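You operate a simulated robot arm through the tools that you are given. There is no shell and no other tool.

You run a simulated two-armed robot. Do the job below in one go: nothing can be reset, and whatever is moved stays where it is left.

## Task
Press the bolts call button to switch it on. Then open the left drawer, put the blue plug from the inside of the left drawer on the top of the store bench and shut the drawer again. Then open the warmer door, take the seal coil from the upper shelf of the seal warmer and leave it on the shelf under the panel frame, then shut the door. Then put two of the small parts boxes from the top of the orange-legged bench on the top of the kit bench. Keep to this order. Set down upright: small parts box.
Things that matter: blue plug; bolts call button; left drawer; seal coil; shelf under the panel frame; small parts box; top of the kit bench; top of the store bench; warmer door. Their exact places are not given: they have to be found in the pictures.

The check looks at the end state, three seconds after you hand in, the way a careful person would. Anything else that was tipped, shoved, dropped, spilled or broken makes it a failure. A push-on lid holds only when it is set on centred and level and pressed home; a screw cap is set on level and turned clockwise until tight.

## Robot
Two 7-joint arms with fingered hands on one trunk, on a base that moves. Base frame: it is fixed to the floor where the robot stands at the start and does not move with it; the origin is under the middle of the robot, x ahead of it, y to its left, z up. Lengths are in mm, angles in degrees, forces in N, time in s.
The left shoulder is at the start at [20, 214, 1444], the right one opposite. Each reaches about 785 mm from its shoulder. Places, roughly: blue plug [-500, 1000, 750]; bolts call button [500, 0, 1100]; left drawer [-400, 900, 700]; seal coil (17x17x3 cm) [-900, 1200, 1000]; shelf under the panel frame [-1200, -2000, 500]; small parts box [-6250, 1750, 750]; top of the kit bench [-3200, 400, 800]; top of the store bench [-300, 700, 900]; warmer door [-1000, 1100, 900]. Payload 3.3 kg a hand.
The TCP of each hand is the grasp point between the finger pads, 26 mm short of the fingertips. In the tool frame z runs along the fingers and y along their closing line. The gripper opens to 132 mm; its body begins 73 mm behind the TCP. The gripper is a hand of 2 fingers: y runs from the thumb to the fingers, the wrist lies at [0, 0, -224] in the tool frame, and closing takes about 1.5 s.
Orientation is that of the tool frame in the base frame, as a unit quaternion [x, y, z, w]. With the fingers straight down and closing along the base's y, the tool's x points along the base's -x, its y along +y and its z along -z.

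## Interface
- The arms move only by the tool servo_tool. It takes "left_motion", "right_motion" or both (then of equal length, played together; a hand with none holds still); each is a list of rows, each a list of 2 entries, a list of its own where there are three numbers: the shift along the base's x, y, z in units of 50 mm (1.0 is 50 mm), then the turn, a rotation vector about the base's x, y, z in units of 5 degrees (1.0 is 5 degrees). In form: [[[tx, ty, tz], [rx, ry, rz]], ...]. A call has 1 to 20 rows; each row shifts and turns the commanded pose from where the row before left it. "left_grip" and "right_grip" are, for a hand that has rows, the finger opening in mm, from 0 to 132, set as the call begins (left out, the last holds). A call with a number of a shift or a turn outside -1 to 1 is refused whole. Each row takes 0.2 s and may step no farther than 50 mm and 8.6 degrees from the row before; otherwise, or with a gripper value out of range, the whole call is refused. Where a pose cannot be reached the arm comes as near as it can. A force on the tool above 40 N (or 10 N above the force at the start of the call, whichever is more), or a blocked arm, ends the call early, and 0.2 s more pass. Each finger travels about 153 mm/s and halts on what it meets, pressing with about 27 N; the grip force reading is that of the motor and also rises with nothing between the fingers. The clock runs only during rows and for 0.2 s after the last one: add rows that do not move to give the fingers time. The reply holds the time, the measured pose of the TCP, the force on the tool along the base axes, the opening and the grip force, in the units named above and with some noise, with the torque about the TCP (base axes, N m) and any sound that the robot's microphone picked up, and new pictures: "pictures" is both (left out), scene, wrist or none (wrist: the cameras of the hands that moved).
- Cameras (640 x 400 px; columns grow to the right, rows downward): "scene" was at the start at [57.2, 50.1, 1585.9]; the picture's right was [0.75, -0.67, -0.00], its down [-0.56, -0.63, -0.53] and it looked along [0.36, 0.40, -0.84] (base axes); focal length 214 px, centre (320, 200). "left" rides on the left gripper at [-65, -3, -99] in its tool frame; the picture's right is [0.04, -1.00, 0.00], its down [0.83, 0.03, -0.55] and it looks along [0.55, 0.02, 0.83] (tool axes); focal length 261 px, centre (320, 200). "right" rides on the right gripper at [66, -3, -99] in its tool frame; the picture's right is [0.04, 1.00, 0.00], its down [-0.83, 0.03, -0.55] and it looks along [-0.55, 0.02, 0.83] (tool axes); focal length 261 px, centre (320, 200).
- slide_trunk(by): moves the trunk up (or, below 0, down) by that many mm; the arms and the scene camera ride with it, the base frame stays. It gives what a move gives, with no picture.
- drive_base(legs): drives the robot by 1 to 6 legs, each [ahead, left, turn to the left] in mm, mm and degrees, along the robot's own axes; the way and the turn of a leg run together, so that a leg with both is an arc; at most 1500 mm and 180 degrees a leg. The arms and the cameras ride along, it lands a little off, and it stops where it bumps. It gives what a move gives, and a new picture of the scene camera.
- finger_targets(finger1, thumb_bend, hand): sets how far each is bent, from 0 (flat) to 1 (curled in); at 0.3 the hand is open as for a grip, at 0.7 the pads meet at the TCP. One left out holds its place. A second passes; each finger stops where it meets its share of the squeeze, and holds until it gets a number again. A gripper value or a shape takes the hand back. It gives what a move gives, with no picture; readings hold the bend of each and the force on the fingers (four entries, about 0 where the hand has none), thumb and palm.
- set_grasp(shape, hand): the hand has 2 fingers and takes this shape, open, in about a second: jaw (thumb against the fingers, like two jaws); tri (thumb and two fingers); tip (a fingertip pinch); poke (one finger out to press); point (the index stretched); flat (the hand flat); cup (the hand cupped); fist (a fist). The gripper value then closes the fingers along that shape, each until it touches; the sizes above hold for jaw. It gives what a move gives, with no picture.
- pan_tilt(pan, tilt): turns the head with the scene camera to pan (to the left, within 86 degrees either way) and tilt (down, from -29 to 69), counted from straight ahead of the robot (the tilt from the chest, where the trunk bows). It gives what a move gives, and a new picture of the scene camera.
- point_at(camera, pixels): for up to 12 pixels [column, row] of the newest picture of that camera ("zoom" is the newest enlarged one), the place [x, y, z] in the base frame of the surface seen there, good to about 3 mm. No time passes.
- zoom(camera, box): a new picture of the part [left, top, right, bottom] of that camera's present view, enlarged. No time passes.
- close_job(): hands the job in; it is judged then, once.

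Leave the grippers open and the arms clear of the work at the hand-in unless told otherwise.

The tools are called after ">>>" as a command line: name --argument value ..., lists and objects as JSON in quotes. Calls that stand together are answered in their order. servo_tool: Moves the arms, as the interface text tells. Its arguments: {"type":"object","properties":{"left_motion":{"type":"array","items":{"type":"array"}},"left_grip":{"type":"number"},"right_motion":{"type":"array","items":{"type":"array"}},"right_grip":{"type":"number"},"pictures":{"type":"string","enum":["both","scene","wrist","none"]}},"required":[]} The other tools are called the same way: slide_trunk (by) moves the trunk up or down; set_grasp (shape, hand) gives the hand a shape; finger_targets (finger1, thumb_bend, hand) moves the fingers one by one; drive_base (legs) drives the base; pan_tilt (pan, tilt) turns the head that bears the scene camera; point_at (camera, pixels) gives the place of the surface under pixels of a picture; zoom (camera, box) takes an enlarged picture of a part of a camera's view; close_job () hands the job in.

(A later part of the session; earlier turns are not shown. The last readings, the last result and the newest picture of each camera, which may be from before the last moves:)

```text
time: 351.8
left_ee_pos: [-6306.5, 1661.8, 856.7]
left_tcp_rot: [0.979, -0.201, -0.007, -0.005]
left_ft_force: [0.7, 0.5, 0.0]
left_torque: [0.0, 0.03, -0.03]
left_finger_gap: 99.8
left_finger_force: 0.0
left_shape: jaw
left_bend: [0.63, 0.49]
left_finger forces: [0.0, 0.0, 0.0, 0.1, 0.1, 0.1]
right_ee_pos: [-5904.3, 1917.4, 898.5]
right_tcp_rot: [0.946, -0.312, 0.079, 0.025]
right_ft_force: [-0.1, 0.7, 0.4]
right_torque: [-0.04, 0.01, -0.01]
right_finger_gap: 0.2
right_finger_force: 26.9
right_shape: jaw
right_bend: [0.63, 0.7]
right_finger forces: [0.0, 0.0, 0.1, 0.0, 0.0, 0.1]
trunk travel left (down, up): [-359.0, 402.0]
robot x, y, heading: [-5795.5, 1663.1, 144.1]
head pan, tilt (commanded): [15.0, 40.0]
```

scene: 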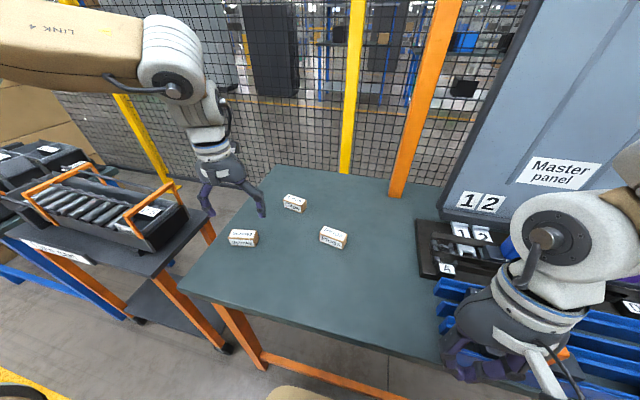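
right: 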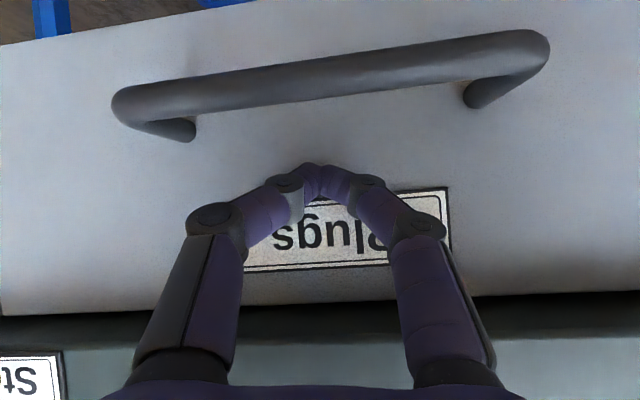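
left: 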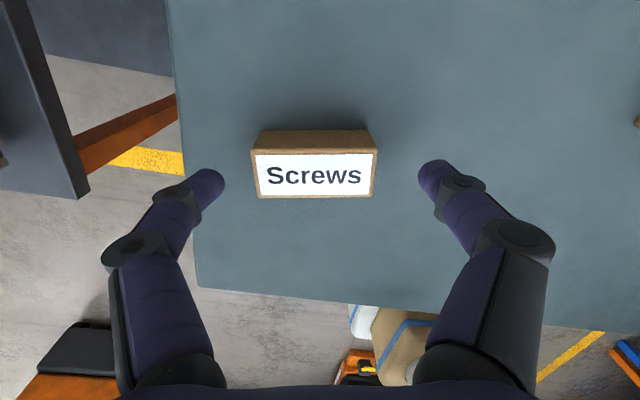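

Well centred. I go down the last 25 mm (tips then 3 mm above the bench) and close.

>>> servo_tool --left_motion '[[[0, 0, -0.25], [0, 0, 0]], [[0, 0, -0.22], [0, 0, 0]], [[0, 0, 0], [0, 0, 0]]]' --pictures "none"

>>> servo_tool --left_motion '[[[0, 0, 0], [0, 0, 0]], [[0, 0, 0], [0, 0, 0]], [[0, 0, 0], [0, 0, 0]], [[0, 0, 0], [0, 0, 0]], [[0, 0, 0], [0, 0, 0]]]' --left_grip 0 --pictures "wrist"

```text
time: 352.6
left_ee_pos: [-6308.6, 1661.6, 833.8]
left_tcp_rot: [0.979, -0.201, -0.006, -0.004]
left_ft_force: [-0.4, 0.3, 0.2]
left_torque: [0.02, -0.02, 0.05]
left_finger_gap: 99.7
left_finger_force: 0.0
left_shape: jaw
left_bend: [0.63, 0.49]
left_finger forces: [0.1, 0.0, 0.0, 0.1, 0.0, 0.0]
right_ee_pos: [-5903.7, 1917.6, 898.9]
right_tcp_rot: [0.946, -0.312, 0.078, 0.024]
right_ft_force: [-0.3, 0.9, 0.2]
right_torque: [-0.01, 0.0, 0.0]
right_finger_gap: 0.1
right_finger_force: 27.0
right_shape: jaw
right_bend: [0.63, 0.7]
right_finger forces: [0.1, 0.0, 0.0, 0.1, 0.0, 0.1]
trunk travel left (down, up): [-359.0, 402.0]
robot x, y, heading: [-5801.6, 1663.9, 144.0]
head pan, tilt (commanded): [15.0, 40.0]
```

```text
time: 353.8
left_ee_pos: [-6307.8, 1660.9, 834.2]
left_tcp_rot: [0.979, -0.202, -0.006, -0.004]
left_ft_force: [0.2, 0.1, -0.3]
left_torque: [-0.02, 0.02, 0.0]
left_finger_gap: 59.1
left_finger_force: 27.5
left_shape: jaw
left_bend: [0.73, 0.7]
left_finger forces: [24.4, 0.0, 0.0, 0.1, 24.4, 0.1]
right_ee_pos: [-5903.8, 1918.1, 899.0]
right_tcp_rot: [0.946, -0.312, 0.078, 0.025]
right_ft_force: [0.2, 0.0, 0.3]
right_torque: [-0.02, 0.01, 0.01]
right_finger_gap: 0.0
right_finger_force: 26.5
right_shape: jaw
right_bend: [0.63, 0.7]
right_finger forces: [0.0, 0.1, 0.1, 0.0, 0.0, 0.0]
trunk travel left (down, up): [-359.0, 402.0]
robot x, y, heading: [-5798.7, 1660.3, 144.2]
head pan, tilt (commanded): [15.0, 40.0]
```

left: 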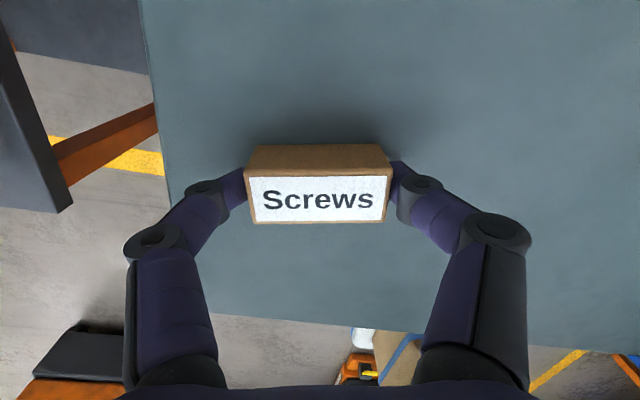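

The box is gripped (59 mm, 24 N). I lift by raising the trunk 300 mm and back away from the bench.

>>> slide_trunk --by 300

>>> drive_base --legs '[[-320, 0, 0]]'

>>> zoom --camera "left" --box '[0, 0, 639, 399]'

```text
time: 356.8
left_ee_pos: [-6308.9, 1661.8, 1134.5]
left_tcp_rot: [0.979, -0.202, -0.006, -0.004]
left_ft_force: [-0.1, -0.5, -0.5]
left_torque: [0.02, 0.02, -0.03]
left_finger_gap: 59.0
left_finger_force: 27.3
left_shape: jaw
left_bend: [0.73, 0.7]
left_finger forces: [24.5, 0.0, 0.0, 0.0, 24.5, 0.0]
right_ee_pos: [-5903.3, 1918.1, 1198.6]
right_tcp_rot: [0.946, -0.313, 0.078, 0.025]
right_ft_force: [0.7, -0.3, 0.9]
right_torque: [0.0, -0.03, 0.02]
right_finger_gap: 0.1
right_finger_force: 27.1
right_shape: jaw
right_bend: [0.63, 0.7]
right_finger forces: [0.1, 0.0, 0.1, 0.0, 0.0, 0.1]
trunk travel left (down, up): [-659.0, 102.0]
robot x, y, heading: [-5797.4, 1664.4, 144.1]
head pan, tilt (commanded): [15.0, 40.0]
```

```text
time: 358.9
left_ee_pos: [-6045.6, 1469.7, 1134.3]
left_tcp_rot: [0.98, -0.201, -0.007, -0.005]
left_ft_force: [-0.2, -0.9, -1.4]
left_torque: [0.01, -0.01, 0.0]
left_finger_gap: 59.4
left_finger_force: 26.5
left_shape: jaw
left_bend: [0.73, 0.7]
left_finger forces: [24.5, 0.0, 0.1, 0.1, 24.5, 0.0]
right_ee_pos: [-5642.6, 1727.3, 1199.2]
right_tcp_rot: [0.947, -0.311, 0.078, 0.025]
right_ft_force: [-0.9, -0.2, -0.4]
right_torque: [0.03, 0.01, -0.01]
right_finger_gap: 0.0
right_finger_force: 27.1
right_shape: jaw
right_bend: [0.63, 0.7]
right_finger forces: [0.1, 0.0, 0.0, 0.0, 0.0, 0.0]
trunk travel left (down, up): [-659.0, 102.0]
robot x, y, heading: [-5538.2, 1474.3, 144.3]
head pan, tilt (commanded): [15.0, 40.0]
```

scene: 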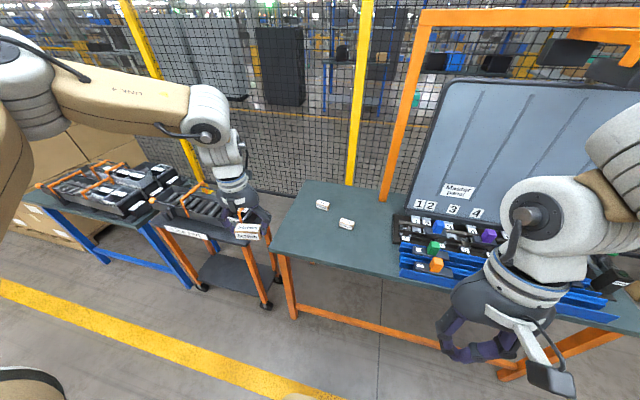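

```text
1.00 times, centred on (320, 200) of left (not enlarged: the box is as wide or as high as the picture)
```

zoom: 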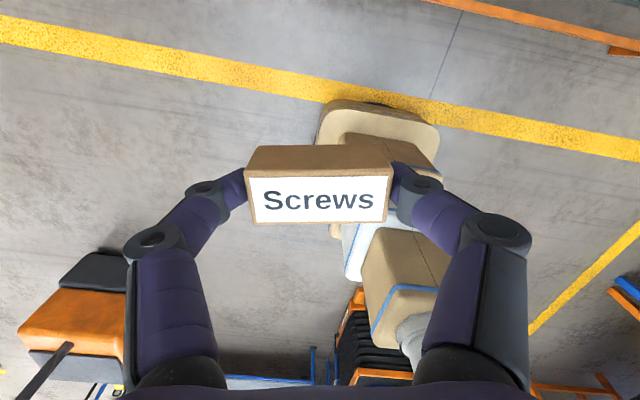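

The box is held firmly. I go right 1380 mm back into the lane and turn round.

>>> drive_base --legs '[[0, -1380, 0], [-200, 0, 0], [0, 0, 180]]'

>>> pan_tilt --pan -20 --tilt 20

```text
time: 374.4
left_ee_pos: [-4057.2, 2488.4, 1133.8]
left_tcp_rot: [0.197, 0.98, -0.003, 0.006]
left_ft_force: [-0.7, 0.0, -0.2]
left_torque: [-0.03, 0.02, 0.0]
left_finger_gap: 58.5
left_finger_force: 26.8
left_shape: jaw
left_bend: [0.73, 0.7]
left_finger forces: [24.5, 0.0, 0.0, 0.0, 24.4, 0.1]
right_ee_pos: [-4458.8, 2226.5, 1199.2]
right_tcp_rot: [0.307, 0.948, 0.025, -0.078]
right_ft_force: [0.2, 0.4, -1.2]
right_torque: [0.01, -0.01, -0.01]
right_finger_gap: 0.2
right_finger_force: 27.0
right_shape: jaw
right_bend: [0.63, 0.7]
right_finger forces: [0.1, 0.0, 0.1, 0.0, 0.0, 0.1]
trunk travel left (down, up): [-659.0, 102.0]
robot x, y, heading: [-4562.1, 2481.0, -35.4]
head pan, tilt (commanded): [15.0, 40.0]
```

scene: 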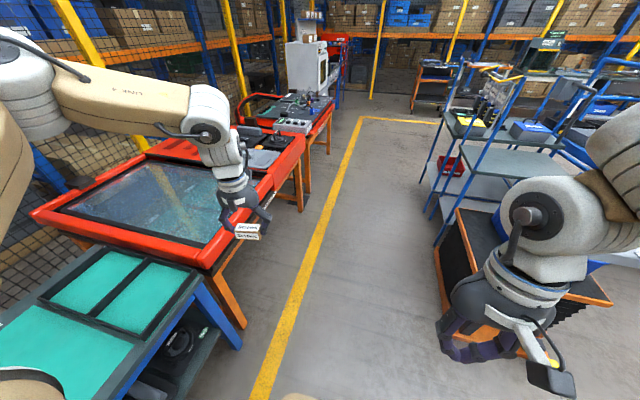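

```text
time: 375.4
left_ee_pos: [-4056.2, 2487.4, 1133.8]
left_tcp_rot: [0.196, 0.981, -0.005, 0.006]
left_ft_force: [0.7, 1.0, -0.5]
left_torque: [0.0, -0.01, -0.01]
left_finger_gap: 58.6
left_finger_force: 27.0
left_shape: jaw
left_bend: [0.73, 0.7]
left_finger forces: [24.4, 0.0, 0.0, 0.0, 24.4, 0.1]
right_ee_pos: [-4457.8, 2226.6, 1198.9]
right_tcp_rot: [0.307, 0.948, 0.024, -0.079]
right_ft_force: [-0.2, -0.2, -0.8]
right_torque: [-0.01, 0.02, -0.02]
right_finger_gap: 0.0
right_finger_force: 26.9
right_shape: jaw
right_bend: [0.63, 0.7]
right_finger forces: [0.0, 0.0, 0.1, 0.0, 0.0, 0.0]
trunk travel left (down, up): [-659.0, 102.0]
robot x, y, heading: [-4563.8, 2483.6, -35.4]
head pan, tilt (commanded): [-20.0, 20.0]
```

scene: 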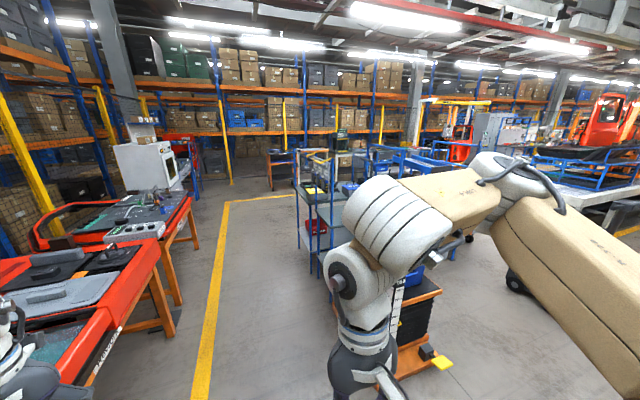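

I face back down the lane. I measure the clearances: red carts on the left, the stack/pillar and kit bench on the right.

>>> point_at --camera "scene" --pixels '[[160, 245], [190, 205], [130, 300], [410, 350], [440, 290], [385, 330], [330, 230], [345, 200], [325, 280], [300, 180], [180, 320], [320, 195]]'

>>> zoom --camera "scene" --box '[270, 120, 470, 290]'

```text
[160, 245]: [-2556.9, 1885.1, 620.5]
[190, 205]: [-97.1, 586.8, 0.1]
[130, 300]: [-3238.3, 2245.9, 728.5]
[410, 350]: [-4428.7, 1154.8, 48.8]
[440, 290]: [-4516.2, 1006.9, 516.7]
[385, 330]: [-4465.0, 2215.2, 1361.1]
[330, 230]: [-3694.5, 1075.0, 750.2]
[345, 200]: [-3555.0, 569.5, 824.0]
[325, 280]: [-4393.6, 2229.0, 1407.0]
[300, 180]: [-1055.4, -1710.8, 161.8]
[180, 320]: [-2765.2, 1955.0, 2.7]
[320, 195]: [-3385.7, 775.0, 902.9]
```

```text
2.35 times, centred on (370, 205) of scene
```

zoom: 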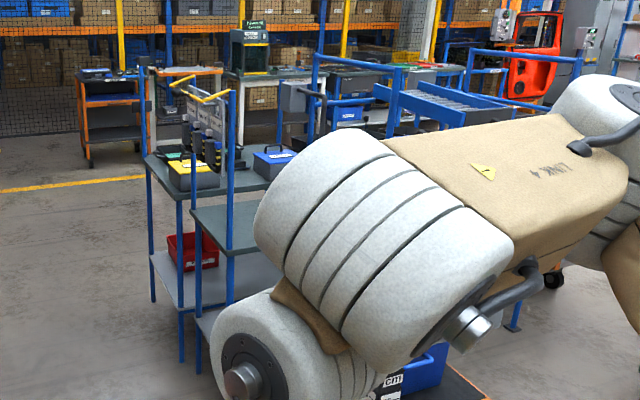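

The lane is wide enough. I drive 2250 mm along it and turn right to face the kit bench.

>>> drive_base --legs '[[1150, 0, 0], [1100, 0, 0], [0, 0, -90]]'

>>> pan_tilt --pan 10 --tilt 35

```text
time: 390.2
left_ee_pos: [-2712.6, 685.3, 1134.3]
left_tcp_rot: [0.824, 0.566, -0.008, 0.003]
left_ft_force: [-0.4, 0.1, 0.0]
left_torque: [-0.01, -0.02, 0.04]
left_finger_gap: 58.6
left_finger_force: 26.7
left_shape: jaw
left_bend: [0.73, 0.7]
left_finger forces: [24.4, 0.0, 0.0, 0.0, 24.3, 0.1]
right_ee_pos: [-2984.6, 1079.7, 1197.7]
right_tcp_rot: [0.881, 0.465, 0.071, -0.039]
right_ft_force: [0.6, 0.1, 0.7]
right_torque: [-0.03, -0.03, 0.01]
right_finger_gap: 0.2
right_finger_force: 26.5
right_shape: jaw
right_bend: [0.63, 0.7]
right_finger forces: [0.1, 0.0, 0.0, 0.1, 0.1, 0.1]
trunk travel left (down, up): [-659.0, 102.0]
robot x, y, heading: [-2733.0, 1196.0, -123.8]
head pan, tilt (commanded): [-20.0, 20.0]
```

scene: 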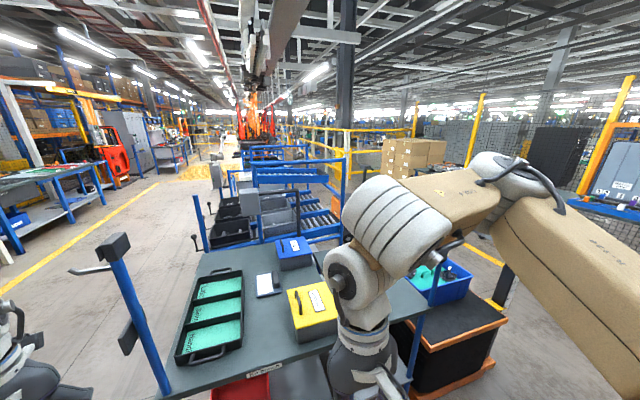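

```text
time: 391.2
left_ee_pos: [-2712.8, 686.7, 1134.9]
left_tcp_rot: [0.824, 0.566, -0.006, 0.002]
left_ft_force: [-0.6, -0.9, 0.3]
left_torque: [-0.02, -0.04, 0.02]
left_finger_gap: 58.3
left_finger_force: 27.2
left_shape: jaw
left_bend: [0.73, 0.7]
left_finger forces: [24.4, 0.0, 0.0, 0.0, 24.5, 0.0]
right_ee_pos: [-2984.5, 1078.4, 1199.2]
right_tcp_rot: [0.881, 0.466, 0.072, -0.039]
right_ft_force: [-0.8, -0.4, 0.1]
right_torque: [-0.03, 0.02, 0.02]
right_finger_gap: 0.1
right_finger_force: 26.7
right_shape: jaw
right_bend: [0.63, 0.7]
right_finger forces: [0.0, 0.0, 0.0, 0.0, 0.0, 0.0]
trunk travel left (down, up): [-659.0, 102.0]
robot x, y, heading: [-2732.4, 1190.5, -123.9]
head pan, tilt (commanded): [10.0, 35.0]
```

scene: 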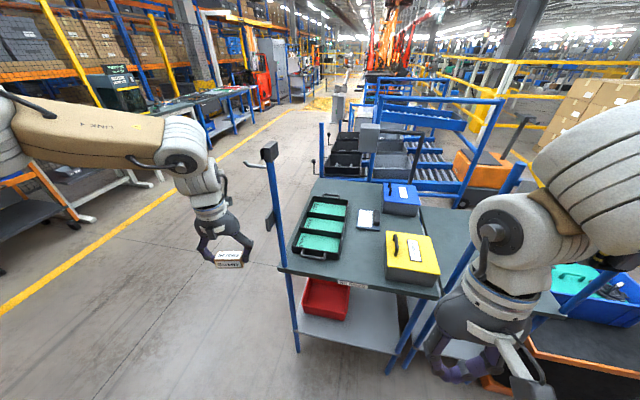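

The kit bench is ahead: green-insert tray, white pad, blue and yellow boxes on it. I zoom to find free space.

>>> zoom --camera "scene" --box '[260, 160, 460, 310]'

>>> point_at --camera "scene" --pixels '[[365, 255], [350, 275], [300, 265], [285, 265], [435, 285], [385, 245], [345, 235], [355, 245], [388, 275], [330, 262], [370, 285], [372, 240]]'

```text
2.67 times, centred on (360, 235) of scene
```

zoom: 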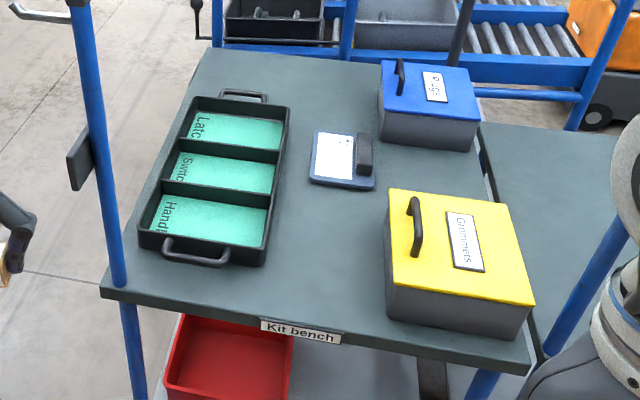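

```text
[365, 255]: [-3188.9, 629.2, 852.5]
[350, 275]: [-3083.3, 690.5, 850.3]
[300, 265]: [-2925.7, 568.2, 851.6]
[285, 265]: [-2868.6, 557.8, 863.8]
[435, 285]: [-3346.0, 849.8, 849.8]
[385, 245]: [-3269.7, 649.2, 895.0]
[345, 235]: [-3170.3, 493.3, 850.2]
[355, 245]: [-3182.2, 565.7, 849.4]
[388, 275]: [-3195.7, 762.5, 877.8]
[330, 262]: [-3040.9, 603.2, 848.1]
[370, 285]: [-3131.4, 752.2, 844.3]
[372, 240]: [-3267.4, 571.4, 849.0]
```

It is labelled "Kit bench". I measure the tray, pad and yellow box outlines exactly.

>>> point_at --camera "zoom" --pixels '[[140, 235], [265, 262], [190, 262], [285, 110], [310, 180], [375, 188], [390, 192], [385, 290], [385, 318], [300, 250], [330, 290], [350, 230]]'

```text
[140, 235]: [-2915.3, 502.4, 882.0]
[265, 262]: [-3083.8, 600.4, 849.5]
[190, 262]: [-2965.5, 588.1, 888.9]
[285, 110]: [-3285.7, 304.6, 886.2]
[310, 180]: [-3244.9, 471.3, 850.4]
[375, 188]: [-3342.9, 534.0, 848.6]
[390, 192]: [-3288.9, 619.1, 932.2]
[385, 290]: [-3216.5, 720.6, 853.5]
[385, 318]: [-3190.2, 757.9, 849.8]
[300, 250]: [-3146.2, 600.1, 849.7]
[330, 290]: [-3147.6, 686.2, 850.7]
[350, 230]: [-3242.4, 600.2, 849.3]
```

Free rectangle on the kit bench: t 2857–3030, d -1235…-1510 (tray 884 high on one side, yellow box 932 on the other). To keep base and right hand clear of the bench posts I turn right 32° first.

>>> drive_base --legs '[[0, 0, -31.8]]'

>>> pan_tilt --pan 30 --tilt 40

```text
time: 393.1
left_ee_pos: [-2984.8, 751.0, 1134.2]
left_tcp_rot: [0.949, 0.317, -0.007, -0.001]
left_ft_force: [-0.7, 0.3, 0.3]
left_torque: [0.0, -0.03, -0.02]
left_finger_gap: 58.3
left_finger_force: 26.9
left_shape: jaw
left_bend: [0.73, 0.7]
left_finger forces: [24.4, 0.0, 0.0, 0.1, 24.4, 0.0]
right_ee_pos: [-3006.9, 1230.2, 1199.9]
right_tcp_rot: [0.975, 0.205, 0.079, -0.017]
right_ft_force: [-0.2, -0.9, 0.1]
right_torque: [-0.03, 0.0, 0.01]
right_finger_gap: 0.0
right_finger_force: 27.4
right_shape: jaw
right_bend: [0.63, 0.7]
right_finger forces: [0.0, 0.0, 0.0, 0.0, 0.0, 0.1]
trunk travel left (down, up): [-659.0, 102.0]
robot x, y, heading: [-2733.7, 1191.1, -155.8]
head pan, tilt (commanded): [10.0, 35.0]
```

scene: 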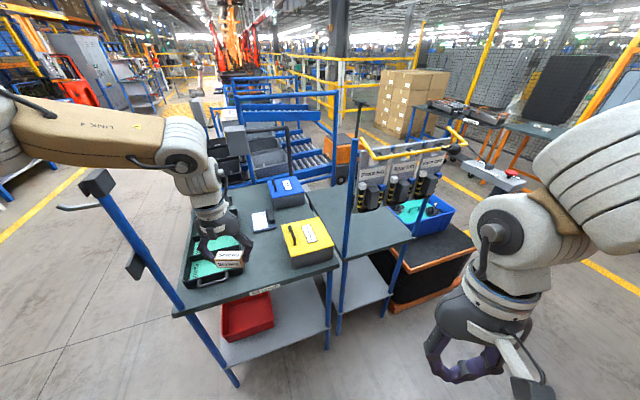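

```text
time: 393.9
left_ee_pos: [-2984.9, 750.8, 1134.7]
left_tcp_rot: [0.948, 0.317, -0.008, -0.001]
left_ft_force: [0.2, 0.1, -0.6]
left_torque: [-0.02, -0.01, -0.03]
left_finger_gap: 58.4
left_finger_force: 26.5
left_shape: jaw
left_bend: [0.73, 0.7]
left_finger forces: [24.4, 0.1, 0.1, 0.1, 24.4, 0.0]
right_ee_pos: [-3006.7, 1227.9, 1198.7]
right_tcp_rot: [0.975, 0.206, 0.08, -0.018]
right_ft_force: [-0.6, 0.2, 0.0]
right_torque: [-0.01, 0.0, -0.05]
right_finger_gap: 0.0
right_finger_force: 27.0
right_shape: jaw
right_bend: [0.63, 0.7]
right_finger forces: [0.0, 0.0, 0.1, 0.0, 0.0, 0.1]
trunk travel left (down, up): [-659.0, 102.0]
robot x, y, heading: [-2733.4, 1193.8, -155.6]
head pan, tilt (commanded): [30.0, 40.0]
```

scene: 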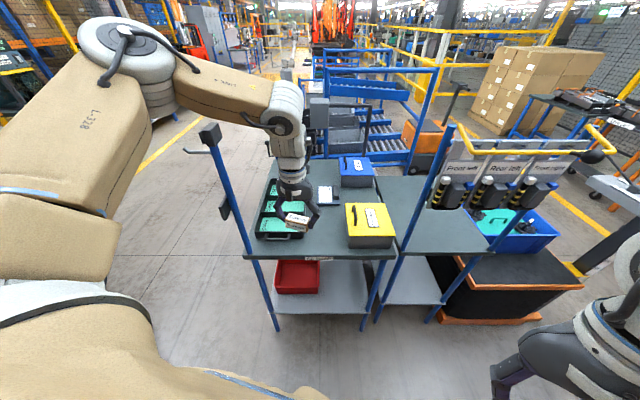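

The bench's front-left post with a lever stands near my left forearm. I measure its top and my forearm/elbow.

>>> point_at --camera "scene" --pixels '[[210, 135], [190, 151], [207, 125], [225, 190], [255, 270], [230, 95], [285, 105], [275, 130], [140, 50], [215, 110], [448, 135], [380, 270]]'

```text
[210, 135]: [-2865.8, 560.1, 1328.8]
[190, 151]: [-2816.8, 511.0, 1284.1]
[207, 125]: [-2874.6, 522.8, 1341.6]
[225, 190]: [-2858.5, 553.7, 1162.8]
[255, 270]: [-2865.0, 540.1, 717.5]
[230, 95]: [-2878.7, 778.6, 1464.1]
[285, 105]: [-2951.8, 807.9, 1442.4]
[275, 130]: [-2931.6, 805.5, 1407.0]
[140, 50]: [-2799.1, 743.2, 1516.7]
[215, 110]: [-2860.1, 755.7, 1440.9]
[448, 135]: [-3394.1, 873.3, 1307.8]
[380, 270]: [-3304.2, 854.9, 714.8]
```

To stay clear of both posts I choose a heading of about -141°: turn left 15°, then drive 337 ahead and 110 right.

>>> drive_base --legs '[[0, 0, 15], [337, -110, 0]]'

>>> servo_tool --left_motion '[[[0, 0, 0], [0, 0, 0]]]' --pictures "both"

```text
time: 397.1
left_ee_pos: [-3195.8, 568.1, 1134.2]
left_tcp_rot: [0.898, 0.439, -0.008, 0.001]
left_ft_force: [0.3, -0.5, -1.0]
left_torque: [-0.04, -0.01, 0.0]
left_finger_gap: 58.4
left_finger_force: 27.3
left_shape: jaw
left_bend: [0.73, 0.7]
left_finger forces: [24.3, 0.0, 0.0, 0.0, 24.4, 0.1]
right_ee_pos: [-3343.0, 1024.4, 1198.6]
right_tcp_rot: [0.94, 0.332, 0.077, -0.028]
right_ft_force: [-0.3, -0.1, 0.2]
right_torque: [-0.01, 0.0, -0.03]
right_finger_gap: 0.0
right_finger_force: 27.0
right_shape: jaw
right_bend: [0.63, 0.7]
right_finger forces: [0.0, 0.0, 0.1, 0.1, 0.0, 0.1]
trunk travel left (down, up): [-659.0, 102.0]
robot x, y, heading: [-3067.8, 1059.1, -140.4]
head pan, tilt (commanded): [30.0, 40.0]
```

scene: 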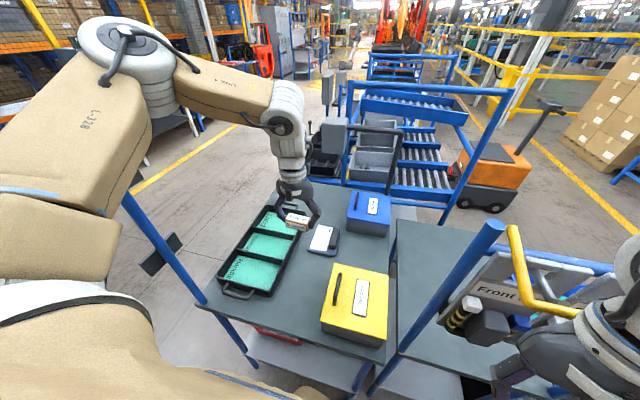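

```text
time: 397.5
left_ee_pos: [-3195.6, 569.2, 1134.1]
left_tcp_rot: [0.898, 0.439, -0.007, 0.001]
left_ft_force: [-0.4, 0.2, -0.7]
left_torque: [0.01, 0.02, 0.01]
left_finger_gap: 58.4
left_finger_force: 26.6
left_shape: jaw
left_bend: [0.73, 0.7]
left_finger forces: [24.4, 0.0, 0.0, 0.0, 24.4, 0.0]
right_ee_pos: [-3341.1, 1023.8, 1198.6]
right_tcp_rot: [0.94, 0.332, 0.077, -0.028]
right_ft_force: [-0.4, 0.4, 1.2]
right_torque: [0.0, 0.01, 0.04]
right_finger_gap: 0.2
right_finger_force: 27.4
right_shape: jaw
right_bend: [0.63, 0.7]
right_finger forces: [0.0, 0.1, 0.0, 0.0, 0.1, 0.0]
trunk travel left (down, up): [-659.0, 102.0]
robot x, y, heading: [-3068.3, 1061.5, -140.4]
head pan, tilt (commanded): [30.0, 40.0]
```

scene: 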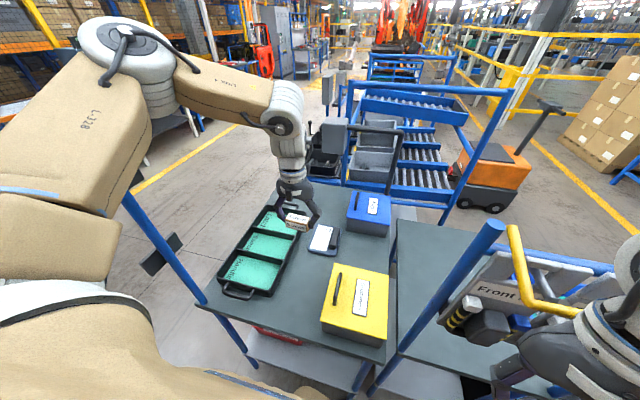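
left: 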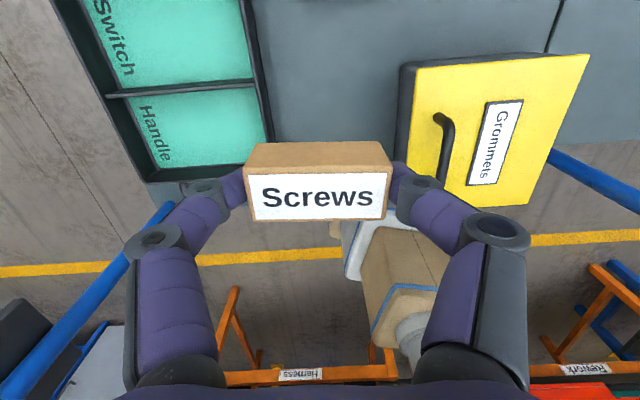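

The hand is over the free spot (t≈2927, d≈-1402). I shift 6 mm toward the middle and lower the trunk 215 mm.

>>> servo_tool --left_motion '[[[-0.1, 0.07, 0], [0, 0, 0]], [[0, 0, 0], [0, 0, 0]]]' --pictures "none"

>>> slide_trunk --by -215

>>> servo_tool --left_motion '[[[0, 0, 0], [0, 0, 0]]]' --pictures "both"

```text
time: 398.1
left_ee_pos: [-3199.9, 571.4, 1133.6]
left_tcp_rot: [0.898, 0.439, -0.008, 0.001]
left_ft_force: [-0.9, 0.5, -1.2]
left_torque: [-0.01, -0.04, -0.01]
left_finger_gap: 58.5
left_finger_force: 26.7
left_shape: jaw
left_bend: [0.73, 0.7]
left_finger forces: [24.4, 0.0, 0.0, 0.1, 24.4, 0.0]
right_ee_pos: [-3341.8, 1023.8, 1199.0]
right_tcp_rot: [0.94, 0.332, 0.077, -0.028]
right_ft_force: [-0.3, -0.1, -1.1]
right_torque: [0.03, -0.02, 0.01]
right_finger_gap: 0.1
right_finger_force: 27.0
right_shape: jaw
right_bend: [0.63, 0.7]
right_finger forces: [0.0, 0.1, 0.1, 0.0, 0.1, 0.1]
trunk travel left (down, up): [-659.0, 102.0]
robot x, y, heading: [-3065.8, 1060.2, -140.8]
head pan, tilt (commanded): [30.0, 40.0]
```

```text
time: 399.9
left_ee_pos: [-3191.0, 579.2, 947.3]
left_tcp_rot: [0.9, 0.436, -0.014, -0.001]
left_ft_force: [0.5, 0.2, -0.9]
left_torque: [-0.02, 0.0, 0.0]
left_finger_gap: 58.5
left_finger_force: 26.6
left_shape: jaw
left_bend: [0.73, 0.7]
left_finger forces: [24.6, 0.0, 0.0, 0.0, 24.5, 0.1]
right_ee_pos: [-3347.5, 1014.3, 1053.8]
right_tcp_rot: [0.943, 0.331, -0.011, 0.004]
right_ft_force: [0.0, 1.3, -0.3]
right_torque: [-0.09, -0.01, 0.0]
right_finger_gap: 0.0
right_finger_force: 26.8
right_shape: jaw
right_bend: [0.63, 0.7]
right_finger forces: [0.1, 0.0, 0.1, 0.0, 0.0, 0.0]
trunk travel left (down, up): [-472.0, 289.0]
robot x, y, heading: [-3066.0, 1065.1, -140.9]
head pan, tilt (commanded): [30.0, 40.0]
stopped: the arm was blocked; the commanded pose is now the measured one
```

```text
time: 400.3
left_ee_pos: [-3191.7, 580.6, 950.5]
left_tcp_rot: [0.899, 0.437, -0.014, -0.001]
left_ft_force: [-0.1, -0.2, -0.6]
left_torque: [-0.02, -0.01, -0.01]
left_finger_gap: 58.4
left_finger_force: 26.5
left_shape: jaw
left_bend: [0.73, 0.7]
left_finger forces: [24.4, 0.0, 0.0, 0.0, 24.4, 0.0]
right_ee_pos: [-3350.0, 1013.9, 1054.7]
right_tcp_rot: [0.944, 0.331, -0.011, 0.002]
right_ft_force: [0.6, -0.6, -0.1]
right_torque: [-0.03, -0.01, 0.01]
right_finger_gap: 0.0
right_finger_force: 26.4
right_shape: jaw
right_bend: [0.63, 0.7]
right_finger forces: [0.0, 0.0, 0.0, 0.0, 0.0, 0.0]
trunk travel left (down, up): [-472.0, 289.0]
robot x, y, heading: [-3067.4, 1064.2, -141.0]
head pan, tilt (commanded): [30.0, 40.0]
```

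scene: 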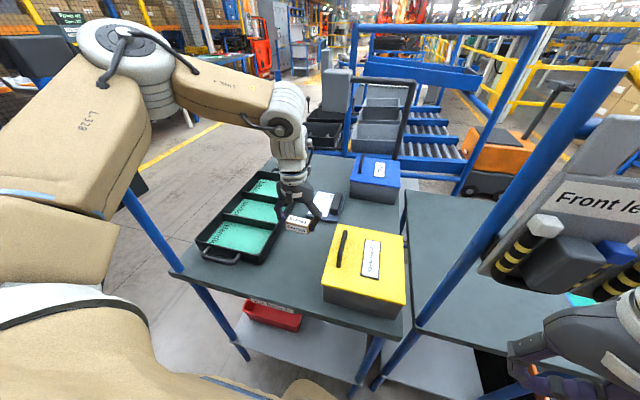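
left: 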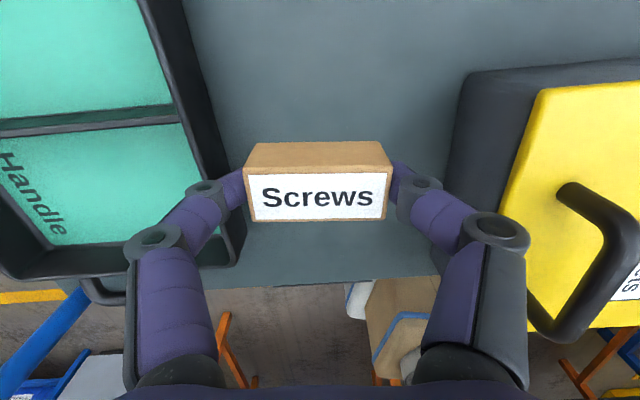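

The right arm got blocked on something on its side while lowering. I look to the right to see what it touches.

>>> pan_tilt --pan -25 --tilt 35

```text
time: 401.6
left_ee_pos: [-3192.6, 580.0, 951.5]
left_tcp_rot: [0.9, 0.436, -0.013, 0.0]
left_ft_force: [0.0, 0.1, -1.2]
left_torque: [0.06, -0.02, -0.05]
left_finger_gap: 58.3
left_finger_force: 27.0
left_shape: jaw
left_bend: [0.73, 0.7]
left_finger forces: [24.6, 0.0, 0.0, 0.0, 24.4, 0.0]
right_ee_pos: [-3351.0, 1015.8, 1055.0]
right_tcp_rot: [0.944, 0.33, -0.01, 0.004]
right_ft_force: [-1.1, -0.8, 4.0]
right_torque: [0.01, -0.13, 0.01]
right_finger_gap: 0.0
right_finger_force: 26.7
right_shape: jaw
right_bend: [0.63, 0.7]
right_finger forces: [0.0, 0.0, 0.0, 0.1, 0.1, 0.0]
trunk travel left (down, up): [-472.0, 289.0]
robot x, y, heading: [-3068.2, 1063.9, -141.0]
head pan, tilt (commanded): [-25.0, 35.0]
```

scene: 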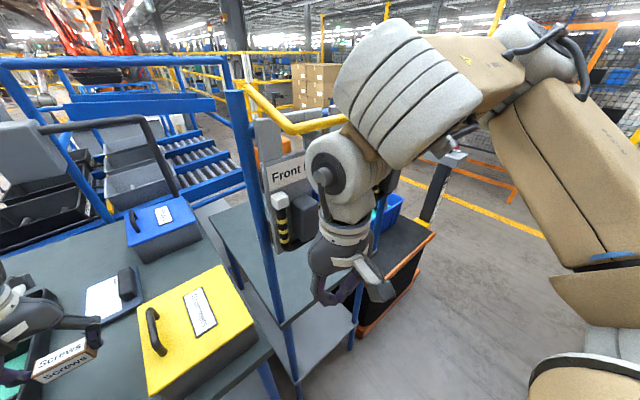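

My right forearm came down onto the yellow top bar of the neighbouring rack. I raise the trunk 40 mm to free it, then lift the right hand 200 mm so it stays above.

>>> slide_trunk --by 40

>>> servo_tool --right_motion '[[[0, 0, 0.7], [0, 0, 0]], [[0, 0, 0.8], [0, 0, 0]], [[0, 0, 0.8], [0, 0, 0]], [[0, 0, 0.8], [0, 0, 0]], [[0, 0, 0.8], [0, 0, 0]], [[0, 0, 0], [0, 0, 0]]]' --pictures "scene"

```text
time: 402.4
left_ee_pos: [-3202.7, 574.6, 985.7]
left_tcp_rot: [0.9, 0.436, -0.006, 0.001]
left_ft_force: [-1.0, -0.5, -0.8]
left_torque: [0.05, -0.03, 0.03]
left_finger_gap: 58.2
left_finger_force: 26.9
left_shape: jaw
left_bend: [0.73, 0.7]
left_finger forces: [24.5, 0.0, 0.1, 0.1, 24.5, 0.0]
right_ee_pos: [-3362.8, 1010.1, 1086.8]
right_tcp_rot: [0.944, 0.331, 0.002, -0.001]
right_ft_force: [-0.1, 0.4, -0.9]
right_torque: [-0.03, -0.05, 0.01]
right_finger_gap: 0.0
right_finger_force: 27.3
right_shape: jaw
right_bend: [0.63, 0.7]
right_finger forces: [0.0, 0.1, 0.1, 0.0, 0.1, 0.0]
trunk travel left (down, up): [-512.0, 249.0]
robot x, y, heading: [-3065.3, 1064.7, -141.1]
head pan, tilt (commanded): [-25.0, 35.0]
```

```text
time: 403.8
left_ee_pos: [-3202.2, 577.0, 986.9]
left_tcp_rot: [0.899, 0.437, -0.006, 0.001]
left_ft_force: [-0.3, -0.9, -1.3]
left_torque: [0.01, 0.0, 0.03]
left_finger_gap: 58.3
left_finger_force: 26.8
left_shape: jaw
left_bend: [0.73, 0.7]
left_finger forces: [24.5, 0.0, 0.1, 0.1, 24.5, 0.0]
right_ee_pos: [-3361.0, 1011.7, 1283.9]
right_tcp_rot: [0.943, 0.332, 0.001, 0.0]
right_ft_force: [-0.2, 0.3, -0.3]
right_torque: [0.02, 0.02, -0.03]
right_finger_gap: 0.2
right_finger_force: 27.3
right_shape: jaw
right_bend: [0.63, 0.7]
right_finger forces: [0.0, 0.0, 0.0, 0.0, 0.0, 0.0]
trunk travel left (down, up): [-512.0, 249.0]
robot x, y, heading: [-3064.4, 1066.3, -141.1]
head pan, tilt (commanded): [-25.0, 35.0]
```

scene: 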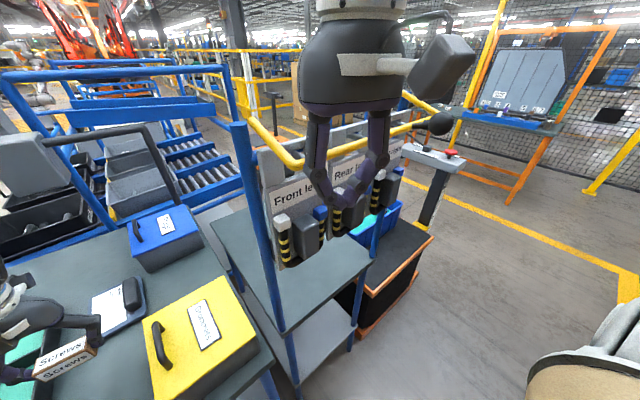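

The right hand is up now. I measure the yellow bar to be sure that lowering by 110 mm is safe.

>>> point_at --camera "scene" --pixels '[[290, 165], [255, 120], [425, 122], [440, 125], [390, 130], [285, 240], [340, 215], [380, 190], [245, 140]]'

```text
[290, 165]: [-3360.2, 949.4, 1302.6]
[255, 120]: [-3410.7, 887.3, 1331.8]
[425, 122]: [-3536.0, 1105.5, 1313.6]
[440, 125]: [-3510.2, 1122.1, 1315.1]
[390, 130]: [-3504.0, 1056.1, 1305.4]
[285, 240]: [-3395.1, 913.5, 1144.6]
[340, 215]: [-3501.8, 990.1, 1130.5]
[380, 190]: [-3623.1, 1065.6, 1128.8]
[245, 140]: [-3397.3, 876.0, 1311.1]
```

The bar (d≈-1188, z≈1305) is only 5 cm from the right hand. I'd better stand differently: I raise the trunk, back off, turn 10° more to the right and come in again from further left.

>>> slide_trunk --by 150

>>> drive_base --legs '[[-130, 0, 0], [0, 0, -10], [72, 86, 0]]'

```text
time: 405.6
left_ee_pos: [-3202.0, 575.1, 1136.7]
left_tcp_rot: [0.9, 0.436, -0.007, 0.001]
left_ft_force: [-0.2, 0.3, 0.1]
left_torque: [-0.02, -0.01, -0.03]
left_finger_gap: 58.4
left_finger_force: 27.4
left_shape: jaw
left_bend: [0.73, 0.7]
left_finger forces: [24.5, 0.0, 0.0, 0.0, 24.5, 0.0]
right_ee_pos: [-3361.9, 1010.9, 1434.2]
right_tcp_rot: [0.943, 0.332, 0.0, 0.001]
right_ft_force: [0.7, -0.3, 0.1]
right_torque: [-0.02, 0.02, 0.01]
right_finger_gap: 0.0
right_finger_force: 26.6
right_shape: jaw
right_bend: [0.63, 0.7]
right_finger forces: [0.1, 0.1, 0.0, 0.0, 0.1, 0.0]
trunk travel left (down, up): [-662.0, 99.0]
robot x, y, heading: [-3069.7, 1064.1, -141.2]
head pan, tilt (commanded): [-25.0, 35.0]
```

```text
time: 408.3
left_ee_pos: [-3207.8, 578.0, 1137.3]
left_tcp_rot: [0.935, 0.355, -0.007, 0.0]
left_ft_force: [0.1, -1.2, -1.6]
left_torque: [0.05, 0.01, -0.01]
left_finger_gap: 58.4
left_finger_force: 27.1
left_shape: jaw
left_bend: [0.73, 0.7]
left_finger forces: [24.4, 0.0, 0.0, 0.0, 24.5, 0.0]
right_ee_pos: [-3287.2, 1034.9, 1433.4]
right_tcp_rot: [0.969, 0.246, 0.001, 0.0]
right_ft_force: [0.7, -0.3, -0.6]
right_torque: [0.01, 0.04, 0.0]
right_finger_gap: 0.0
right_finger_force: 26.9
right_shape: jaw
right_bend: [0.63, 0.7]
right_finger forces: [0.0, 0.0, 0.1, 0.1, 0.0, 0.1]
trunk travel left (down, up): [-662.0, 99.0]
robot x, y, heading: [-2989.0, 1035.2, -151.2]
head pan, tilt (commanded): [-25.0, 35.0]
```

scene: 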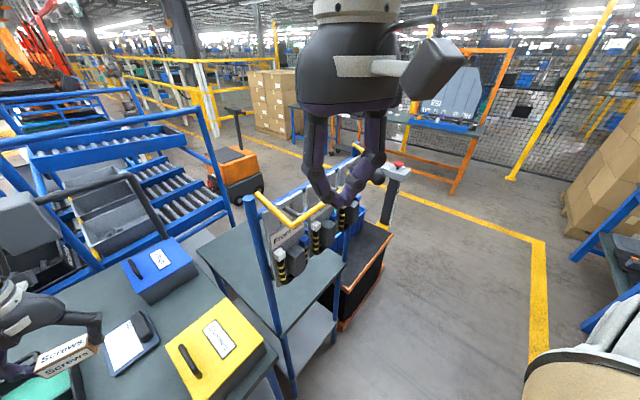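

Better: the right hand is 11 cm from the bar and high. I trim the left hand by 7 mm and lower the trunk 130 mm first.

>>> servo_tool --left_motion '[[[0.11, -0.08, 0], [0, 0, 0.6]], [[0, 0, 0], [0, 0, 0.6]], [[0, 0, 0], [0, 0, 0]]]' --pictures "none"

>>> slide_trunk --by -130

>>> slide_trunk --by -80

>>> pan_tilt --pan 10 --tilt 40

>>> zoom --camera "left" --box '[0, 0, 639, 399]'

```text
time: 409.1
left_ee_pos: [-3202.6, 574.9, 1138.2]
left_tcp_rot: [0.915, 0.404, -0.007, 0.0]
left_ft_force: [-0.7, 0.0, -0.3]
left_torque: [0.02, -0.01, 0.0]
left_finger_gap: 58.3
left_finger_force: 26.9
left_shape: jaw
left_bend: [0.73, 0.7]
left_finger forces: [24.4, 0.0, 0.1, 0.0, 24.4, 0.0]
right_ee_pos: [-3286.8, 1035.1, 1433.6]
right_tcp_rot: [0.969, 0.246, 0.0, 0.0]
right_ft_force: [0.4, -0.1, 0.6]
right_torque: [-0.03, -0.04, 0.03]
right_finger_gap: 0.1
right_finger_force: 27.0
right_shape: jaw
right_bend: [0.63, 0.7]
right_finger forces: [0.1, 0.0, 0.1, 0.0, 0.0, 0.0]
trunk travel left (down, up): [-662.0, 99.0]
robot x, y, heading: [-2989.2, 1035.9, -151.1]
head pan, tilt (commanded): [-25.0, 35.0]
```

```text
time: 410.7
left_ee_pos: [-3201.9, 574.7, 1007.5]
left_tcp_rot: [0.915, 0.403, -0.008, 0.0]
left_ft_force: [0.0, -0.1, -0.9]
left_torque: [-0.01, -0.01, 0.03]
left_finger_gap: 58.4
left_finger_force: 27.3
left_shape: jaw
left_bend: [0.73, 0.7]
left_finger forces: [24.5, 0.0, 0.1, 0.1, 24.5, 0.1]
right_ee_pos: [-3287.0, 1035.1, 1303.1]
right_tcp_rot: [0.969, 0.246, 0.001, 0.001]
right_ft_force: [-1.0, 0.0, 0.3]
right_torque: [0.01, -0.03, 0.0]
right_finger_gap: 0.0
right_finger_force: 26.6
right_shape: jaw
right_bend: [0.63, 0.7]
right_finger forces: [0.0, 0.1, 0.1, 0.0, 0.0, 0.0]
trunk travel left (down, up): [-532.0, 229.0]
robot x, y, heading: [-2987.0, 1033.2, -151.0]
head pan, tilt (commanded): [-25.0, 35.0]
```

```text
time: 411.9
left_ee_pos: [-3202.2, 574.6, 928.1]
left_tcp_rot: [0.915, 0.404, -0.007, 0.0]
left_ft_force: [0.0, 0.1, -1.0]
left_torque: [-0.01, 0.01, 0.0]
left_finger_gap: 58.2
left_finger_force: 27.2
left_shape: jaw
left_bend: [0.73, 0.7]
left_finger forces: [24.4, 0.1, 0.0, 0.0, 24.4, 0.1]
right_ee_pos: [-3286.0, 1036.4, 1223.3]
right_tcp_rot: [0.969, 0.246, 0.0, 0.002]
right_ft_force: [0.2, -1.1, 1.0]
right_torque: [0.02, -0.01, 0.01]
right_finger_gap: 0.0
right_finger_force: 26.6
right_shape: jaw
right_bend: [0.63, 0.7]
right_finger forces: [0.0, 0.0, 0.0, 0.1, 0.0, 0.0]
trunk travel left (down, up): [-452.0, 309.0]
robot x, y, heading: [-2986.1, 1037.0, -151.0]
head pan, tilt (commanded): [-25.0, 35.0]
```

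```text
time: 412.9
left_ee_pos: [-3200.2, 575.2, 926.5]
left_tcp_rot: [0.915, 0.403, -0.008, 0.0]
left_ft_force: [0.5, -0.8, -0.9]
left_torque: [-0.01, -0.01, -0.01]
left_finger_gap: 58.7
left_finger_force: 27.0
left_shape: jaw
left_bend: [0.73, 0.7]
left_finger forces: [24.4, 0.0, 0.1, 0.1, 24.4, 0.0]
right_ee_pos: [-3287.8, 1036.0, 1223.5]
right_tcp_rot: [0.969, 0.246, 0.0, 0.001]
right_ft_force: [-0.9, -0.9, 0.3]
right_torque: [0.0, -0.01, 0.0]
right_finger_gap: 0.0
right_finger_force: 27.6
right_shape: jaw
right_bend: [0.63, 0.7]
right_finger forces: [0.0, 0.0, 0.0, 0.0, 0.0, 0.0]
trunk travel left (down, up): [-452.0, 309.0]
robot x, y, heading: [-2988.1, 1034.5, -151.0]
head pan, tilt (commanded): [10.0, 40.0]
```

scene: 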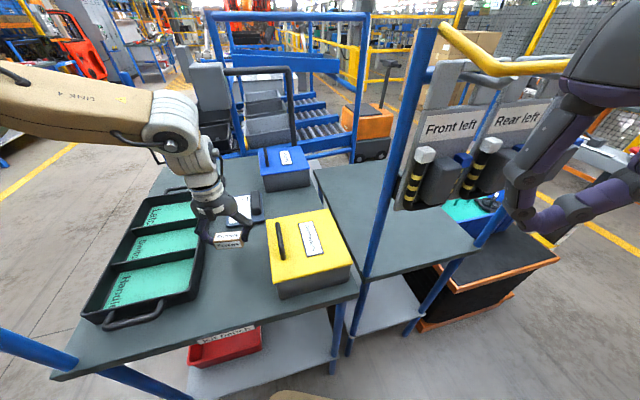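

```text
1.00 times, centred on (320, 200) of left (not enlarged: the box is as wide or as high as the picture)
```

zoom: 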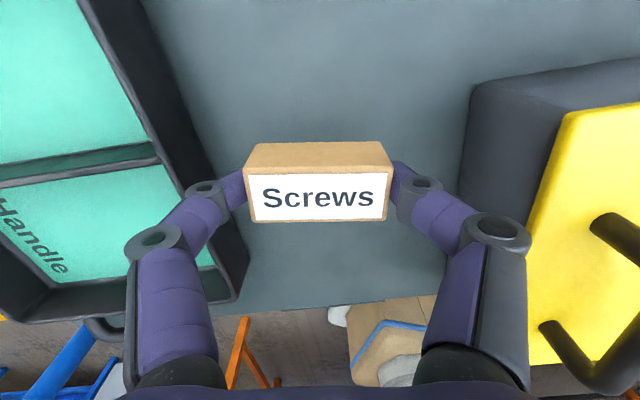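

All clear; the box hangs over the free spot between tray and yellow box. I lower with the arm until contact (expected TCP z≈883).

>>> servo_tool --left_motion '[[[0, 0, -0.2], [0, 0, 0]], [[0, 0, -0.2], [0, 0, 0]], [[0, 0, -0.2], [0, 0, 0]], [[0, 0, -0.1], [0, 0, 0]], [[0, 0, -0.04], [0, 0, 0]], [[0, 0, -0.04], [0, 0, 0]], [[0, 0, 0], [0, 0, 0]]]' --pictures "wrist"

```text
time: 414.5
left_ee_pos: [-3201.9, 574.5, 887.4]
left_tcp_rot: [0.915, 0.404, -0.007, 0.0]
left_ft_force: [-0.8, 0.6, -1.5]
left_torque: [0.02, 0.0, -0.02]
left_finger_gap: 58.2
left_finger_force: 27.0
left_shape: jaw
left_bend: [0.73, 0.7]
left_finger forces: [24.4, 0.0, 0.0, 0.1, 24.4, 0.1]
right_ee_pos: [-3286.5, 1034.8, 1223.6]
right_tcp_rot: [0.969, 0.245, 0.001, 0.001]
right_ft_force: [0.1, -0.3, 0.0]
right_torque: [-0.02, -0.03, -0.01]
right_finger_gap: 0.0
right_finger_force: 27.3
right_shape: jaw
right_bend: [0.63, 0.7]
right_finger forces: [0.1, 0.0, 0.0, 0.0, 0.0, 0.1]
trunk travel left (down, up): [-452.0, 309.0]
robot x, y, heading: [-2986.0, 1040.8, -151.0]
head pan, tilt (commanded): [10.0, 40.0]
```

left: 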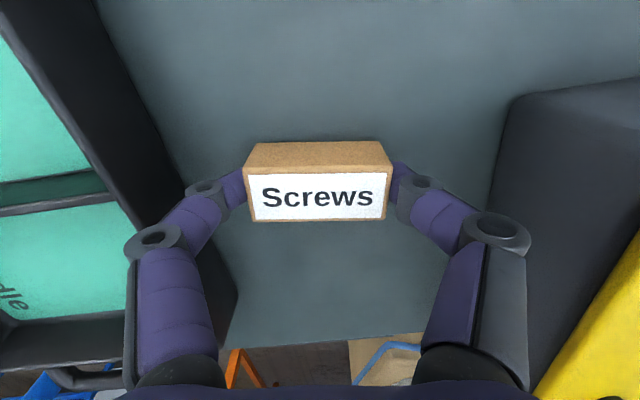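

>>> servo_tool --left_motion '[[[0, 0, -0.02], [0, 0, 0]], [[0, 0, -0.02], [0, 0, 0]], [[0, 0, -0.02], [0, 0, 0]], [[0, 0, -0.02], [0, 0, 0]], [[0, 0, 0], [0, 0, 0]]]' --pictures "none"

```text
time: 415.7
left_ee_pos: [-3201.5, 573.5, 883.7]
left_tcp_rot: [0.915, 0.403, -0.007, 0.0]
left_ft_force: [0.2, 0.7, -1.1]
left_torque: [0.01, 0.02, 0.01]
left_finger_gap: 58.3
left_finger_force: 26.9
left_shape: jaw
left_bend: [0.73, 0.7]
left_finger forces: [24.4, 0.1, 0.0, 0.1, 24.5, 0.0]
right_ee_pos: [-3287.4, 1034.9, 1224.0]
right_tcp_rot: [0.969, 0.246, 0.0, 0.001]
right_ft_force: [0.0, 0.0, -0.3]
right_torque: [0.0, 0.0, 0.0]
right_finger_gap: 0.1
right_finger_force: 26.5
right_shape: jaw
right_bend: [0.63, 0.7]
right_finger forces: [0.0, 0.0, 0.1, 0.0, 0.0, 0.1]
trunk travel left (down, up): [-452.0, 309.0]
robot x, y, heading: [-2992.9, 1037.4, -151.1]
head pan, tilt (commanded): [10.0, 40.0]
```

No contact yet at 883.7; I go on by 1 mm steps.

>>> servo_tool --left_motion '[[[0, 0, -0.02], [0, 0, 0]], [[0, 0, -0.02], [0, 0, 0]], [[0, 0, -0.02], [0, 0, 0]]]' --pictures "none"

```text
time: 416.5
left_ee_pos: [-3201.8, 574.3, 881.9]
left_tcp_rot: [0.915, 0.404, -0.009, 0.0]
left_ft_force: [0.5, -2.3, 14.3]
left_torque: [-0.05, -0.01, 0.04]
left_finger_gap: 58.6
left_finger_force: 26.8
left_shape: jaw
left_bend: [0.73, 0.7]
left_finger forces: [28.0, 0.0, 0.0, 0.0, 26.5, 0.0]
right_ee_pos: [-3286.5, 1035.1, 1223.5]
right_tcp_rot: [0.969, 0.246, 0.0, 0.0]
right_ft_force: [0.4, 0.2, 0.9]
right_torque: [-0.03, -0.04, 0.0]
right_finger_gap: 0.0
right_finger_force: 27.2
right_shape: jaw
right_bend: [0.63, 0.7]
right_finger forces: [0.0, 0.0, 0.0, 0.0, 0.1, 0.0]
trunk travel left (down, up): [-452.0, 309.0]
robot x, y, heading: [-2987.7, 1034.8, -150.9]
head pan, tilt (commanded): [10.0, 40.0]
```

Contact: 14 N. I open the fingers to 78 mm.

>>> servo_tool --left_motion '[[[0, 0, 0.03], [0, 0, 0]], [[0, 0, 0], [0, 0, 0]], [[0, 0, 0], [0, 0, 0]], [[0, 0, 0], [0, 0, 0]]]' --left_grip 78 --pictures "wrist"

```text
time: 417.5
left_ee_pos: [-3202.6, 574.8, 881.7]
left_tcp_rot: [0.915, 0.404, -0.007, 0.0]
left_ft_force: [-0.1, -0.9, 0.3]
left_torque: [0.01, 0.03, 0.02]
left_finger_gap: 77.3
left_finger_force: 0.1
left_shape: jaw
left_bend: [0.71, 0.7]
left_finger forces: [0.0, 0.1, 0.0, 0.0, 0.0, 0.1]
right_ee_pos: [-3286.6, 1036.1, 1224.4]
right_tcp_rot: [0.969, 0.246, 0.0, 0.0]
right_ft_force: [-0.7, 0.5, -0.1]
right_torque: [-0.03, 0.03, 0.01]
right_finger_gap: 0.0
right_finger_force: 26.9
right_shape: jaw
right_bend: [0.63, 0.7]
right_finger forces: [0.0, 0.0, 0.1, 0.0, 0.0, 0.1]
trunk travel left (down, up): [-452.0, 309.0]
robot x, y, heading: [-2985.7, 1032.8, -150.9]
head pan, tilt (commanded): [10.0, 40.0]
```

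left: 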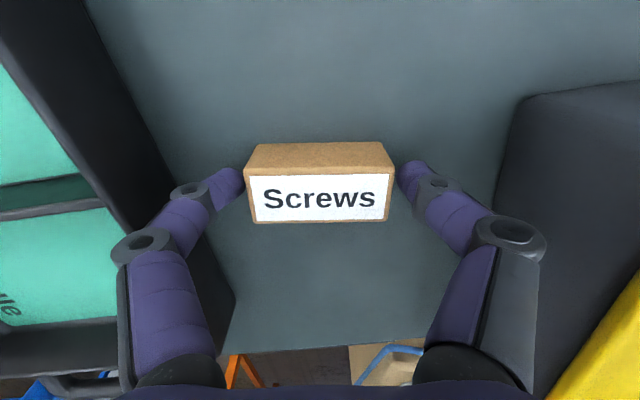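

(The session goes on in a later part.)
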